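You operate a simulated robot arm through the tools that you are given. There is no shell and no other tool. Be economical: measure what you need, move in short steps, check, and stop when the job is done.

The job below is to be done with a simulated robot arm. You get a single attempt, and the scene is never put back.

JOB
Take the white bump stop from the top of the grey bench and put it on top of the orange filter there.

The check looks at the end state, three seconds after you hand in, the way a careful person would. Anything else that was tipped, shoved, dropped, spilled or broken makes it a failure.

ROBOT AND FRAMES
A 6-joint arm with a two-finger parallel gripper, fixed in place. Base frame: the origin is at the foot of the arm, x ahead of it, y to its left, z up; the work surface is at about z = 0. Units: m, degrees, N and s.
With the tool pointing down near the work surface it reaches from about 0.16 to 0.42 m from the base axis. Its first joint turns from -66.0 to 66.0 degrees. Payload 1.57 kg.
The tool frame sits at the grasp point between the pads (the TCP): z along the fingers, y along the line on which they close. The tips reach 0.03 m beyond it. Largest opening 0.08 m; finger width 0.017, thickness 0.012; the body of the gripper, 0.04 by 0.082 m, starts 0.08 m behind the TCP.
Orientation is told as [roll, pitch, yaw] about the base's x, y, z axes, in that order, counted from this pose: with the fingers straight down and closing along the base's y, the tool's x points along the base's -x, its y along +y and its z along -z.

CONTROLS
- The arm moves only by the tool send_rows. Its argument "series" is a list of rows, each a list of 3 entries, a list of its own where there are three numbers: the shift along the tool's x, y, z in cm, then the turn, a rotation vector about the tool's x, y, z in degrees, then the closure, from 0 (fully open) to 1 (shut). In form: [[[dx, dy, dz], [ax, ay, az], fingers], ...]. A call has 1 to 10 rows; each row shifts and turns the commanded pose from where the row before left it, along the tool's axes as they then stand. Rows are played at 5 a second. More than 0.05 m and 8.6 degrees between two rows, or a gripper value outside its range, and nothing of the call is played. Where a pose cannot be reached the arm comes as near as it can. A force on the tool above 40 N (or 10 N above the force at the start of the call, whichever is more), or a blocked arm, ends the call early, and 0.2 s more pass. Each finger travels about 0.153 m/s and halts on what it meets, pressing with about 20 N; the grip force reading is that of the motor and also rises with nothing between the fingers. The clock runs only during rows and for 0.2 s after the last one: add rows that do not move to give the fingers time. The reply holds the time, the measured pose of the TCP, the force on the tool along the base axes, the opening and the grip force, in the units named above and with some noise.
- Cameras (640 x 400 px; columns grow to the right, rows downward): "scene" is fixed at [0.0538, -0.3355, 0.4182]; the picture's right is [0.78, -0.62, 0.00], its down [-0.38, -0.48, -0.79] and it looks along [0.49, 0.62, -0.61] (base axes); focal length 229 px, centre (320, 200). "wrist" rides on the gripper at [-0.032, 0, -0.078] in the tool frame; the picture's right is [0.00, -1.00, 0.00], its down [0.97, 0.00, -0.24] and it looks along [0.24, 0.00, 0.97] (tool axes); focal length 218 px, centre (320, 200). There is no depth. A picture from a camera that has moved, and an enlarged one, comes with that camera's place and axes in the base frame and with its lens.
- grab_frame(camera): a new picture of that camera. The clock stands still meanwhile.
- close_up(camera, box): a new picture of the part [left, top, right, bottom] of that camera's present view, enlarged. The clock stands still meanwhile.
- job_done(): hands the job in; it is judged then, once.

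Work in short steps. Places have to be worked out from the pictures, the camera data and where the tool is seen: move nearer, look again, correct. Check each grasp and each placing, and mend what went wrong. You have 90 turns and 36 pictures in all, those below and enlarged ones among them. Open the gripper and draw the arm clear of the work before you hand the job in, unless the task says otherwise; then end with one line.

The tools are called after "Call:" as name(argument=value, ...) on one line, values as JSON. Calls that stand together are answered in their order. send_rows: Moves the arm, as the interface text tells. Its arguments: {"type":"object","properties":{"series":{"type":"array","items":{"type":"array"}}},"required":["series"]} The other tools are called the same way: grab_frame (camera) takes a picture; close_up (camera, box) takes an enlarged picture of a part of a camera's view; job_done () hands the job in.

At the start:

```text
clock: 0.0
tcp_pos: [0.1841, -0.1356, 0.286]
tool_rot: [0.0, -0.1, 0.0]
force: [-0.3, 0.3, -0.1]
gripper_width: 0.0801
grasp_force: 0.0
```

scene: 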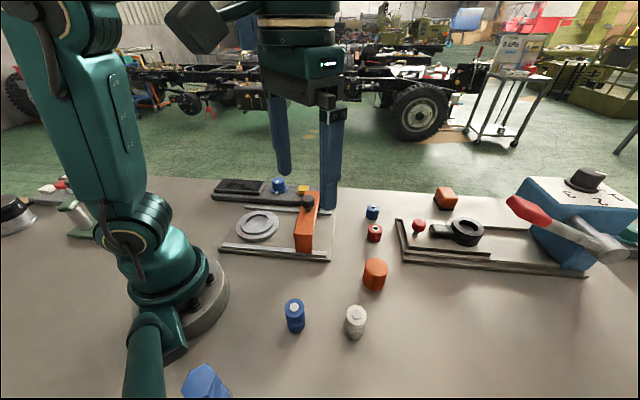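
wrist: 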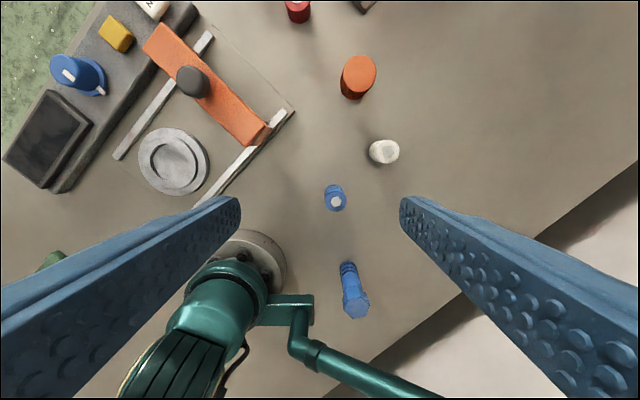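

The white stop looks to be near (0.21, -0.23) and the orange filter near (0.315, -0.185). I'll enlarge both to get heights and shapes.

Call:
close_up(camera="scene", box=[320, 240, 416, 350])

Call:
close_up(camera="wrist", box=[320, 40, 416, 180])

```text
3.64 times, centred on (368, 295) of scene
camera zoom: at [0.0538, -0.3355, 0.4182], right [0.78, -0.62, 0.0], down [-0.38, -0.48, -0.79], along [0.49, 0.62, -0.61], focal length 833 px, centre (146, -146)
```

zoom: 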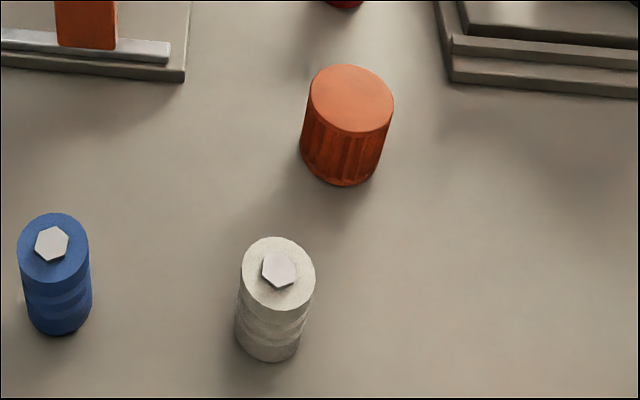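

```text
2.86 times, centred on (368, 110) of wrist
camera zoom: at [0.2173, -0.1357, 0.3653], right [0.0, -1.0, 0.0], down [-0.97, 0.0, 0.24], along [-0.24, 0.0, -0.97], focal length 624 px, centre (183, 457)
```

zoom: 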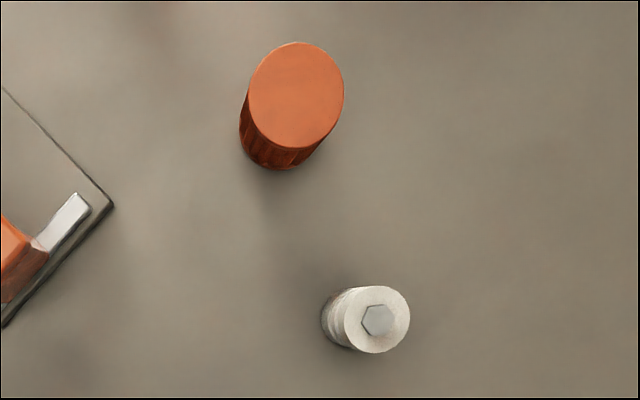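

The white stop is about (0.209, -0.2325), top z≈0.045 and 33 mm across. The filter is about (0.311, -0.1886), top z≈0.04 and 45 mm across. I'll move above the stop at z 0.15 and look again.

Call:
send_rows(series=[[[-0.62, -2.42, 3.4], [0, 0, 0], 0], [[-0.62, -2.42, 3.4], [0, 0, 0], 0], [[-0.62, -2.42, 3.4], [0, 0, 0], 0], [[-0.62, -2.42, 3.4], [0, 0, 0], 0], [[0, 0, 0], [0, 0, 0], 0], [[0, 0, 0], [0, 0, 0], 0]])

Call:
grab_frame(camera="wrist")

```text
clock: 1.4
tcp_pos: [0.2096, -0.2312, 0.1493]
tool_rot: [0.0, -0.1, 0.0]
force: [0.5, 0.1, 0.3]
gripper_width: 0.0801
grasp_force: 0.0
```

```text
31 pictures are left
camera wrist: at [0.2431, -0.2314, 0.2292], right [0.0, -1.0, 0.0], down [-0.97, 0.0, 0.24], along [-0.24, 0.0, -0.97], focal length 218 px, centre (320, 200)
```

wrist: 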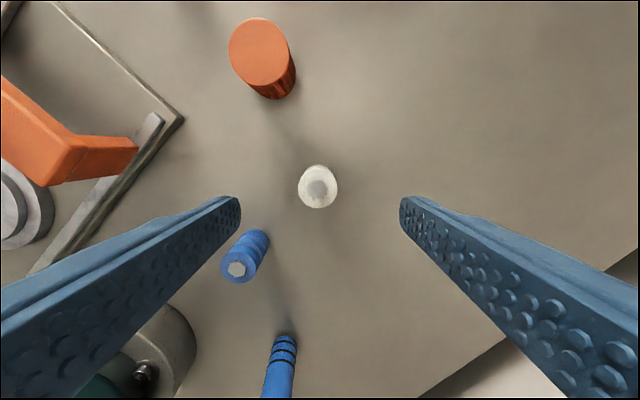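

The stop is centred at about (0.2075, -0.230) and the fingers have clear room on both sides. I'll make a small correction and go down to z≈0.040.

Call:
send_rows(series=[[[0.2, 0.1, 3.0], [0, 0, 0], 0], [[0, 0, 3.0], [0, 0, 0], 0], [[0, 0, 2.5], [0, 0, 0], 0], [[0, 0, 2.4], [0, 0, 0], 0], [[0, 0, 0], [0, 0, 0], 0], [[0, 0, 0], [0, 0, 0], 0]])

Call:
grab_frame(camera="wrist")

Call:
close_up(camera="scene", box=[270, 230, 430, 350])

```text
clock: 2.8
tcp_pos: [0.206, -0.2331, 0.0408]
tool_rot: [0.1, 0.0, 0.0]
force: [0.8, -0.3, -0.5]
gripper_width: 0.08
grasp_force: 0.0
```

```text
30 pictures are left
camera wrist: at [0.2396, -0.2319, 0.12], right [0.0, -1.0, 0.0], down [-0.97, 0.0, 0.24], along [-0.24, 0.0, -0.97], focal length 218 px, centre (320, 200)
```

wrist: 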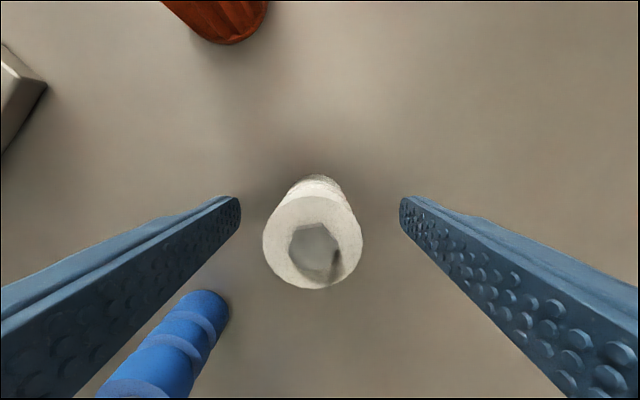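

```text
3.33 times, centred on (350, 290) of scene
camera zoom: at [0.0538, -0.3355, 0.4182], right [0.78, -0.62, 0.0], down [-0.38, -0.48, -0.79], along [0.49, 0.62, -0.61], focal length 764 px, centre (220, -100)
```

zoom: 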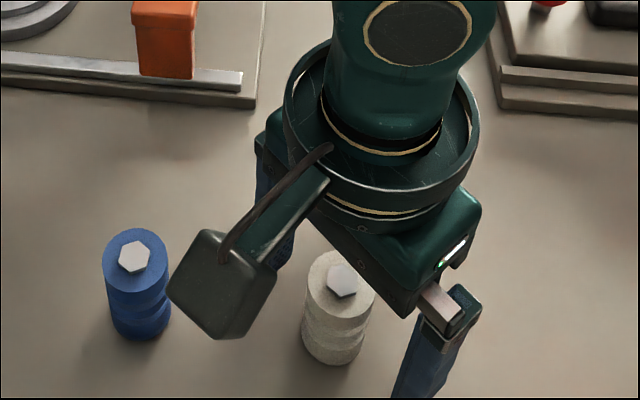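

The stop sits about 3 mm to +y of centre and 1–2 mm nearer the base. I'll correct that and close the fingers.

Call:
send_rows(series=[[[0.15, 0.3, 0], [0, 0, 0], 0], [[0, 0, 0], [0, 0, 0], 0], [[0, 0, 0], [0, 0, 0], 0.4], [[0, 0, 0], [0, 0, 0], 0.55], [[0, 0, 0], [0, 0, 0], 0.65], [[0, 0, 0], [0, 0, 0], 0.75], [[0, 0, 0], [0, 0, 0], 0.75]])

Call:
grab_frame(camera="wrist")

```text
clock: 4.4
tcp_pos: [0.2063, -0.2287, 0.0414]
tool_rot: [0.0, 0.0, -0.1]
force: [0.5, 0.2, 0.8]
gripper_width: 0.0304
grasp_force: 20.0
```

```text
28 pictures are left
camera wrist: at [0.2383, -0.2288, 0.1201], right [0.0, -1.0, 0.0], down [-0.97, 0.0, 0.24], along [-0.24, 0.0, -0.97], focal length 218 px, centre (320, 200)
```

wrist: 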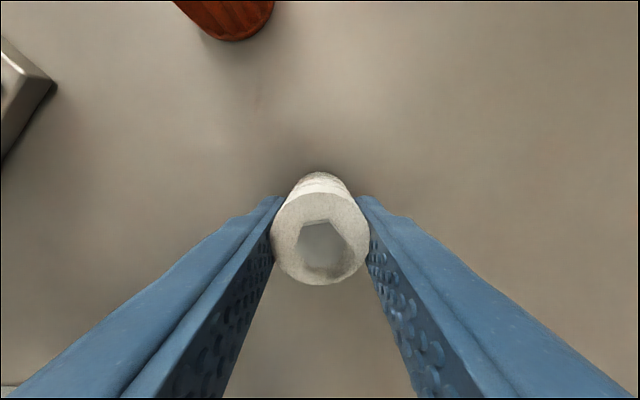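

It's gripped at 30 mm and centred. I'll lift it straight up about 8 cm and check the hold.

Call:
send_rows(series=[[[0, 0, -1], [0, 0, 0], 0.8], [[0, 0, -2], [0, 0, 0], 0.8], [[0, 0, -2.5], [0, 0, 0], 0.8], [[0, 0, -2.5], [0, 0, 0], 0.8], [[0, 0, 0], [0, 0, 0], 0.8], [[0, 0, 0], [0, 0, 0], 0.8]])

Call:
grab_frame(camera="wrist")

Call:
grab_frame(camera="scene")

```text
clock: 5.8
tcp_pos: [0.2058, -0.229, 0.1206]
tool_rot: [0.1, 0.1, 0.0]
force: [-1.1, -0.4, -0.7]
gripper_width: 0.0305
grasp_force: 19.4
```

```text
27 pictures are left
camera wrist: at [0.2383, -0.229, 0.2004], right [0.0, -1.0, 0.0], down [-0.97, 0.0, 0.24], along [-0.24, 0.0, -0.97], focal length 218 px, centre (320, 200)
```

wrist: 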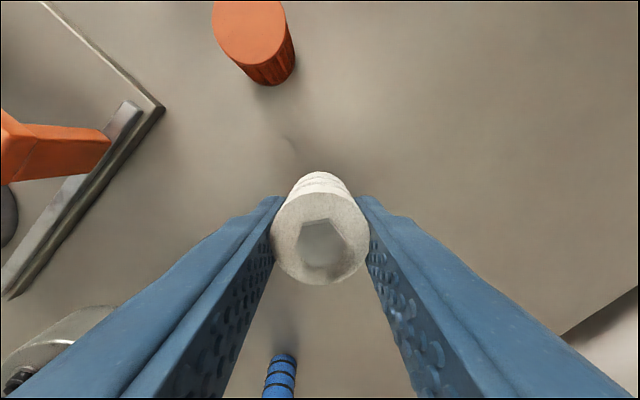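

```text
26 pictures are left
```

scene: 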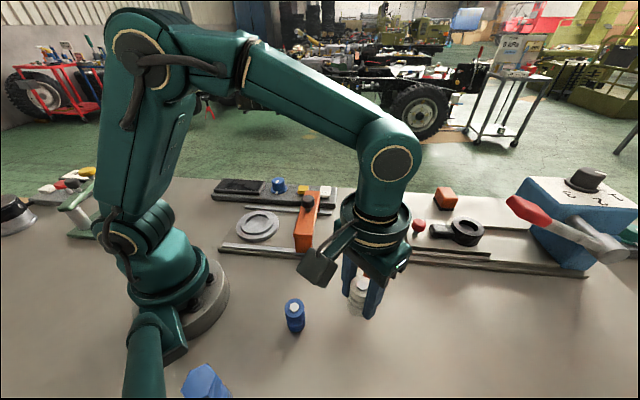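

It's held firmly and upright. The filter now reads about (0.31, -0.185), so I'll move most of the way at this height and look again.

Call:
send_rows(series=[[[-2, 1.43, 0], [0, 0, 0], 0.8], [[-2, 1.43, 0], [0, 0, 0], 0.8], [[-2, 1.43, 0], [0, 0, 0], 0.8], [[0, 0, 0], [0, 0, 0], 0.8], [[0, 0, 0], [0, 0, 0], 0.8]])

Call:
grab_frame(camera="wrist")

Call:
close_up(camera="scene", box=[300, 200, 460, 300])

```text
clock: 7.0
tcp_pos: [0.2664, -0.185, 0.1204]
tool_rot: [0.0, 0.0, 0.1]
force: [0.3, 0.3, -0.1]
gripper_width: 0.0305
grasp_force: 20.1
```

```text
25 pictures are left
camera wrist: at [0.2987, -0.1855, 0.2003], right [0.0, -1.0, 0.0], down [-0.97, 0.0, 0.24], along [-0.24, 0.0, -0.97], focal length 218 px, centre (320, 200)
```

wrist: 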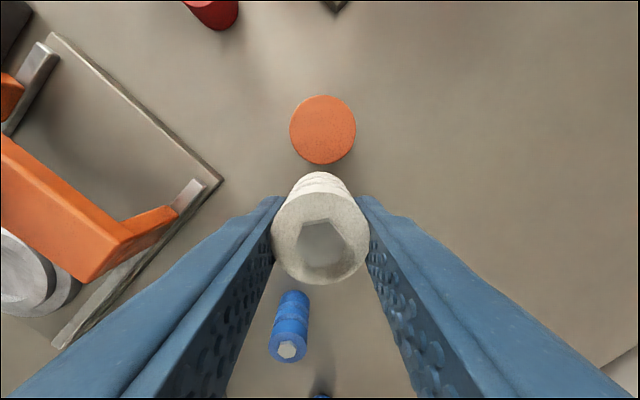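

```text
4.00 times, centred on (380, 250) of scene
camera zoom: at [0.0538, -0.3355, 0.4182], right [0.78, -0.62, 0.0], down [-0.38, -0.48, -0.79], along [0.49, 0.62, -0.61], focal length 917 px, centre (80, 0)
```

zoom: 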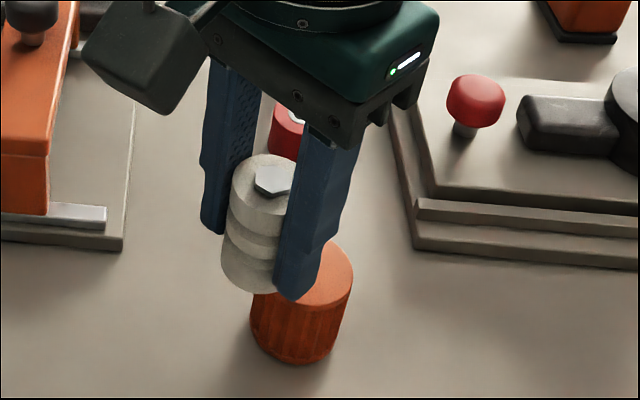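

The filter top centre is about (0.3098, -0.1873), so I need +4.4 cm in x and -0.18 cm in y. I'll move over it, drop 2.5 cm to hover, then inspect.

Call:
send_rows(series=[[[-2.2, -0.09, 0], [0, 0, 0], 0.8], [[-2.2, -0.09, 0], [0, 0, 0], 0.8], [[0, 0, 1.5], [0, 0, 0], 0.8], [[0, 0, 1.0], [0, 0, 0], 0.8], [[0, 0, 0], [0, 0, 0], 0.8], [[0, 0, 0], [0, 0, 0], 0.8]])

Call:
close_up(camera="scene", box=[300, 200, 460, 300])

Call:
grab_frame(camera="wrist")

```text
clock: 8.4
tcp_pos: [0.3094, -0.1876, 0.0966]
tool_rot: [0.1, 0.0, 0.1]
force: [-0.3, -0.1, -0.8]
gripper_width: 0.0305
grasp_force: 20.3
```

```text
4.00 times, centred on (380, 250) of scene
camera zoom: at [0.0538, -0.3355, 0.4182], right [0.78, -0.62, 0.0], down [-0.38, -0.48, -0.79], along [0.49, 0.62, -0.61], focal length 917 px, centre (80, 0)
```

zoom: 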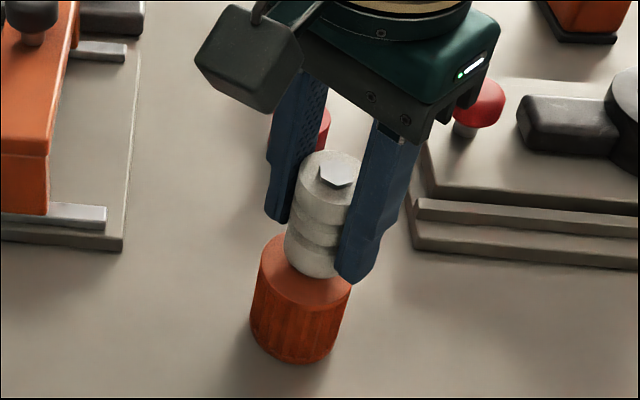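

```text
22 pictures are left
camera wrist: at [0.3423, -0.1874, 0.1755], right [0.0, -1.0, 0.0], down [-0.97, 0.0, 0.24], along [-0.24, 0.0, -0.97], focal length 218 px, centre (320, 200)
```

wrist: 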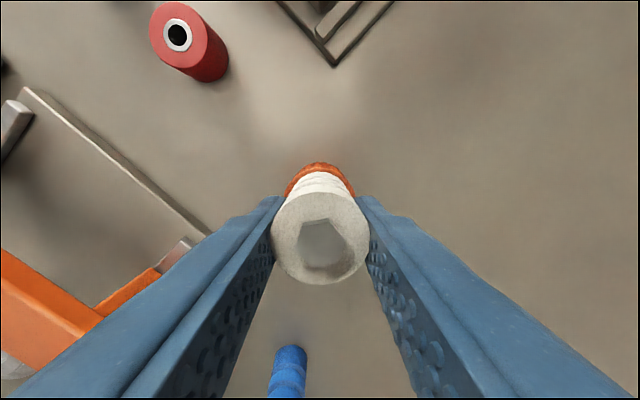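

The stop is aligned over the filter with about 1.5 cm to go. I'll lower in small steps and watch the force.

Call:
send_rows(series=[[[0, 0, 0.5], [0, 0, 0], 0.8], [[0, 0, 0.4], [0, 0, 0], 0.8], [[0, 0, 0.3], [0, 0, 0], 0.8], [[0, 0, 0], [0, 0, 0], 0.8], [[0, 0, 0], [0, 0, 0], 0.8]])

Call:
close_up(camera="scene", box=[340, 220, 420, 300])

```text
clock: 9.6
tcp_pos: [0.3095, -0.1876, 0.0843]
tool_rot: [-0.1, -0.1, 0.0]
force: [0.6, 0.1, 16.1]
gripper_width: 0.0304
grasp_force: 20.3
```

```text
5.00 times, centred on (380, 260) of scene
camera zoom: at [0.0537, -0.3355, 0.4183], right [0.78, -0.62, 0.0], down [-0.38, -0.48, -0.79], along [0.49, 0.62, -0.61], focal length 1146 px, centre (20, -100)
```

zoom: 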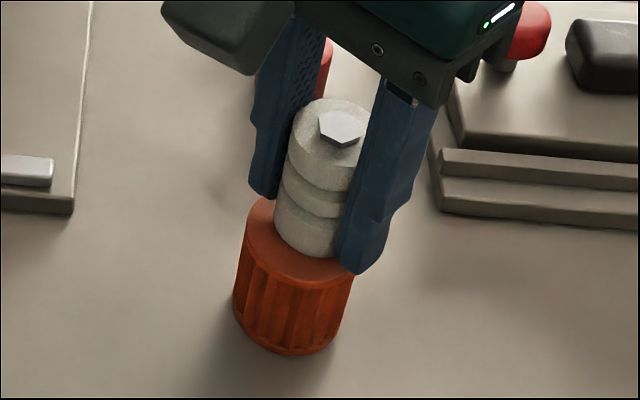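

It made contact at z 0.084 with 16 N, and the stop is seated inside the filter's rim. I'll ease off about 1 mm, then open gradually.

Call:
send_rows(series=[[[0, 0, -0.1], [0, 0, 0], 0.8], [[0, 0, 0], [0, 0, 0], 0.8], [[0, 0, 0], [0, 0, 0], 0.6], [[0, 0, 0], [0, 0, 0], 0.5], [[0, 0, 0], [0, 0, 0], 0.3], [[0, 0, 0], [0, 0, 0], 0], [[0, 0, 0], [0, 0, 0], 0]])

Call:
close_up(camera="scene", box=[340, 220, 420, 300])

Call:
grab_frame(camera="wrist")

```text
clock: 11.2
tcp_pos: [0.3094, -0.1886, 0.0856]
tool_rot: [0.1, 0.0, 0.0]
force: [-0.2, -0.2, 0.3]
gripper_width: 0.08
grasp_force: 0.0
```

```text
5.00 times, centred on (380, 260) of scene
camera zoom: at [0.0538, -0.3355, 0.4182], right [0.78, -0.62, 0.0], down [-0.38, -0.48, -0.79], along [0.49, 0.62, -0.61], focal length 1146 px, centre (20, -100)
```

zoom: 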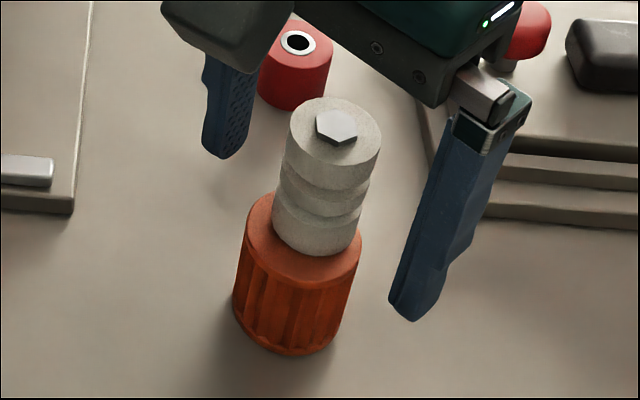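

```text
19 pictures are left
camera wrist: at [0.3424, -0.1875, 0.1642], right [0.0, -1.0, 0.0], down [-0.97, 0.0, 0.24], along [-0.24, 0.0, -0.97], focal length 218 px, centre (320, 200)
```

wrist: 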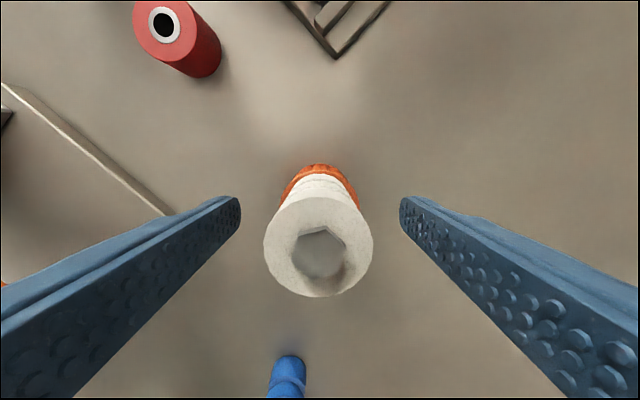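

The stop stands free on the filter, perhaps a few mm off centre. I'll raise the gripper straight up and inspect.

Call:
send_rows(series=[[[0, 0, -1.5], [0, 0, 0], 0], [[0, 0, -3], [0, 0, 0], 0], [[0, 0, -3], [0, 0, 0], 0], [[0, 0, -3], [0, 0, 0], 0], [[0, 0, 0], [0, 0, 0], 0], [[0, 0, 0], [0, 0, 0], 0]])

Call:
close_up(camera="scene", box=[340, 220, 420, 300])

Call:
close_up(camera="wrist", box=[250, 110, 390, 250])

```text
clock: 12.6
tcp_pos: [0.3094, -0.1888, 0.1891]
tool_rot: [0.0, -0.1, 0.0]
force: [0.1, -0.5, 0.2]
gripper_width: 0.08
grasp_force: 0.1
```

```text
5.00 times, centred on (380, 260) of scene
camera zoom: at [0.0538, -0.3355, 0.4182], right [0.78, -0.62, 0.0], down [-0.38, -0.48, -0.79], along [0.49, 0.62, -0.61], focal length 1146 px, centre (20, -100)
```

zoom: 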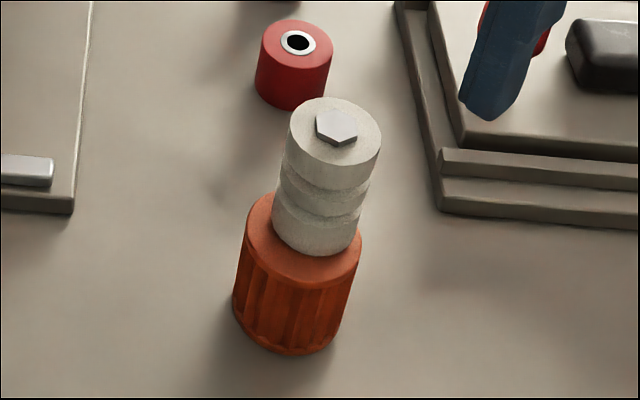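

```text
2.86 times, centred on (320, 180) of wrist
camera zoom: at [0.3425, -0.188, 0.2692], right [0.0, -1.0, 0.0], down [-0.97, 0.0, 0.24], along [-0.24, 0.0, -0.97], focal length 624 px, centre (320, 257)
```

zoom: 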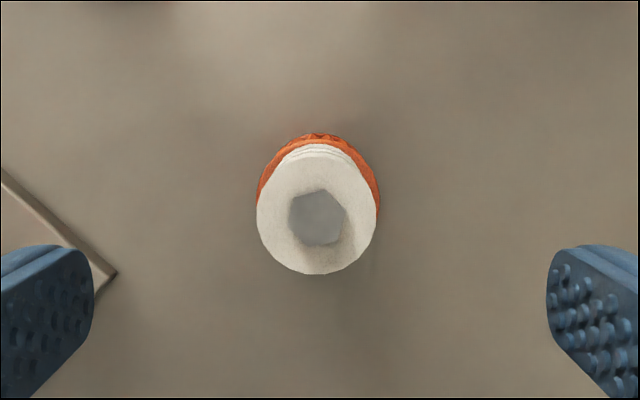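

The stop stands upright inside the rim. I'll draw the arm back clear of the work and check the near side with the wrist camera.

Call:
send_rows(series=[[[3, 0, -1], [0, 0, 0], 0], [[3, 0, -1], [0, 0, 0], 0], [[3, 0, -1], [0, 0, 0], 0], [[0, 0, 0], [0, 0, 0], 0], [[0, 0, 0], [0, 0, 0], 0]])

Call:
close_up(camera="wrist", box=[250, 30, 390, 170])

Call:
grab_frame(camera="scene")

```text
clock: 13.8
tcp_pos: [0.2205, -0.1871, 0.2205]
tool_rot: [0.1, 0.0, 0.0]
force: [0.0, 1.0, 0.1]
gripper_width: 0.0799
grasp_force: 0.1
```

```text
2.86 times, centred on (320, 100) of wrist
camera zoom: at [0.2515, -0.188, 0.2996], right [0.0, -1.0, 0.0], down [-0.97, 0.0, 0.24], along [-0.24, 0.0, -0.97], focal length 624 px, centre (320, 486)
```

zoom: 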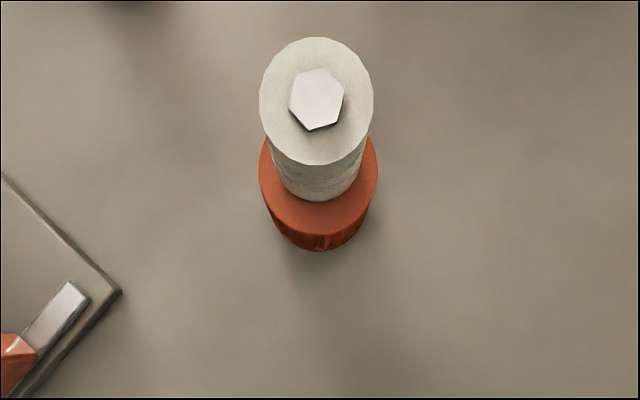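

```text
15 pictures are left
```

scene: 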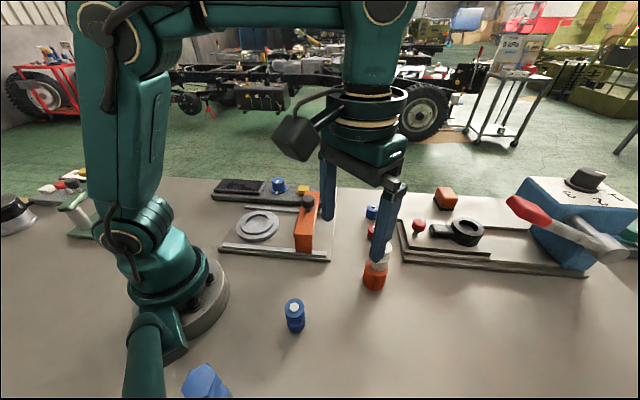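

The stop stands upright with its whole base on the filter, a few mm off centre. Nothing else has moved, and the gripper is open and clear, so I'm handing in.

Call:
job_done()

```text
The job is handed in.
```

The white bump stop is standing upright on top of the orange filter, a few mm off centre; nothing else was disturbed, and I've handed the job in.
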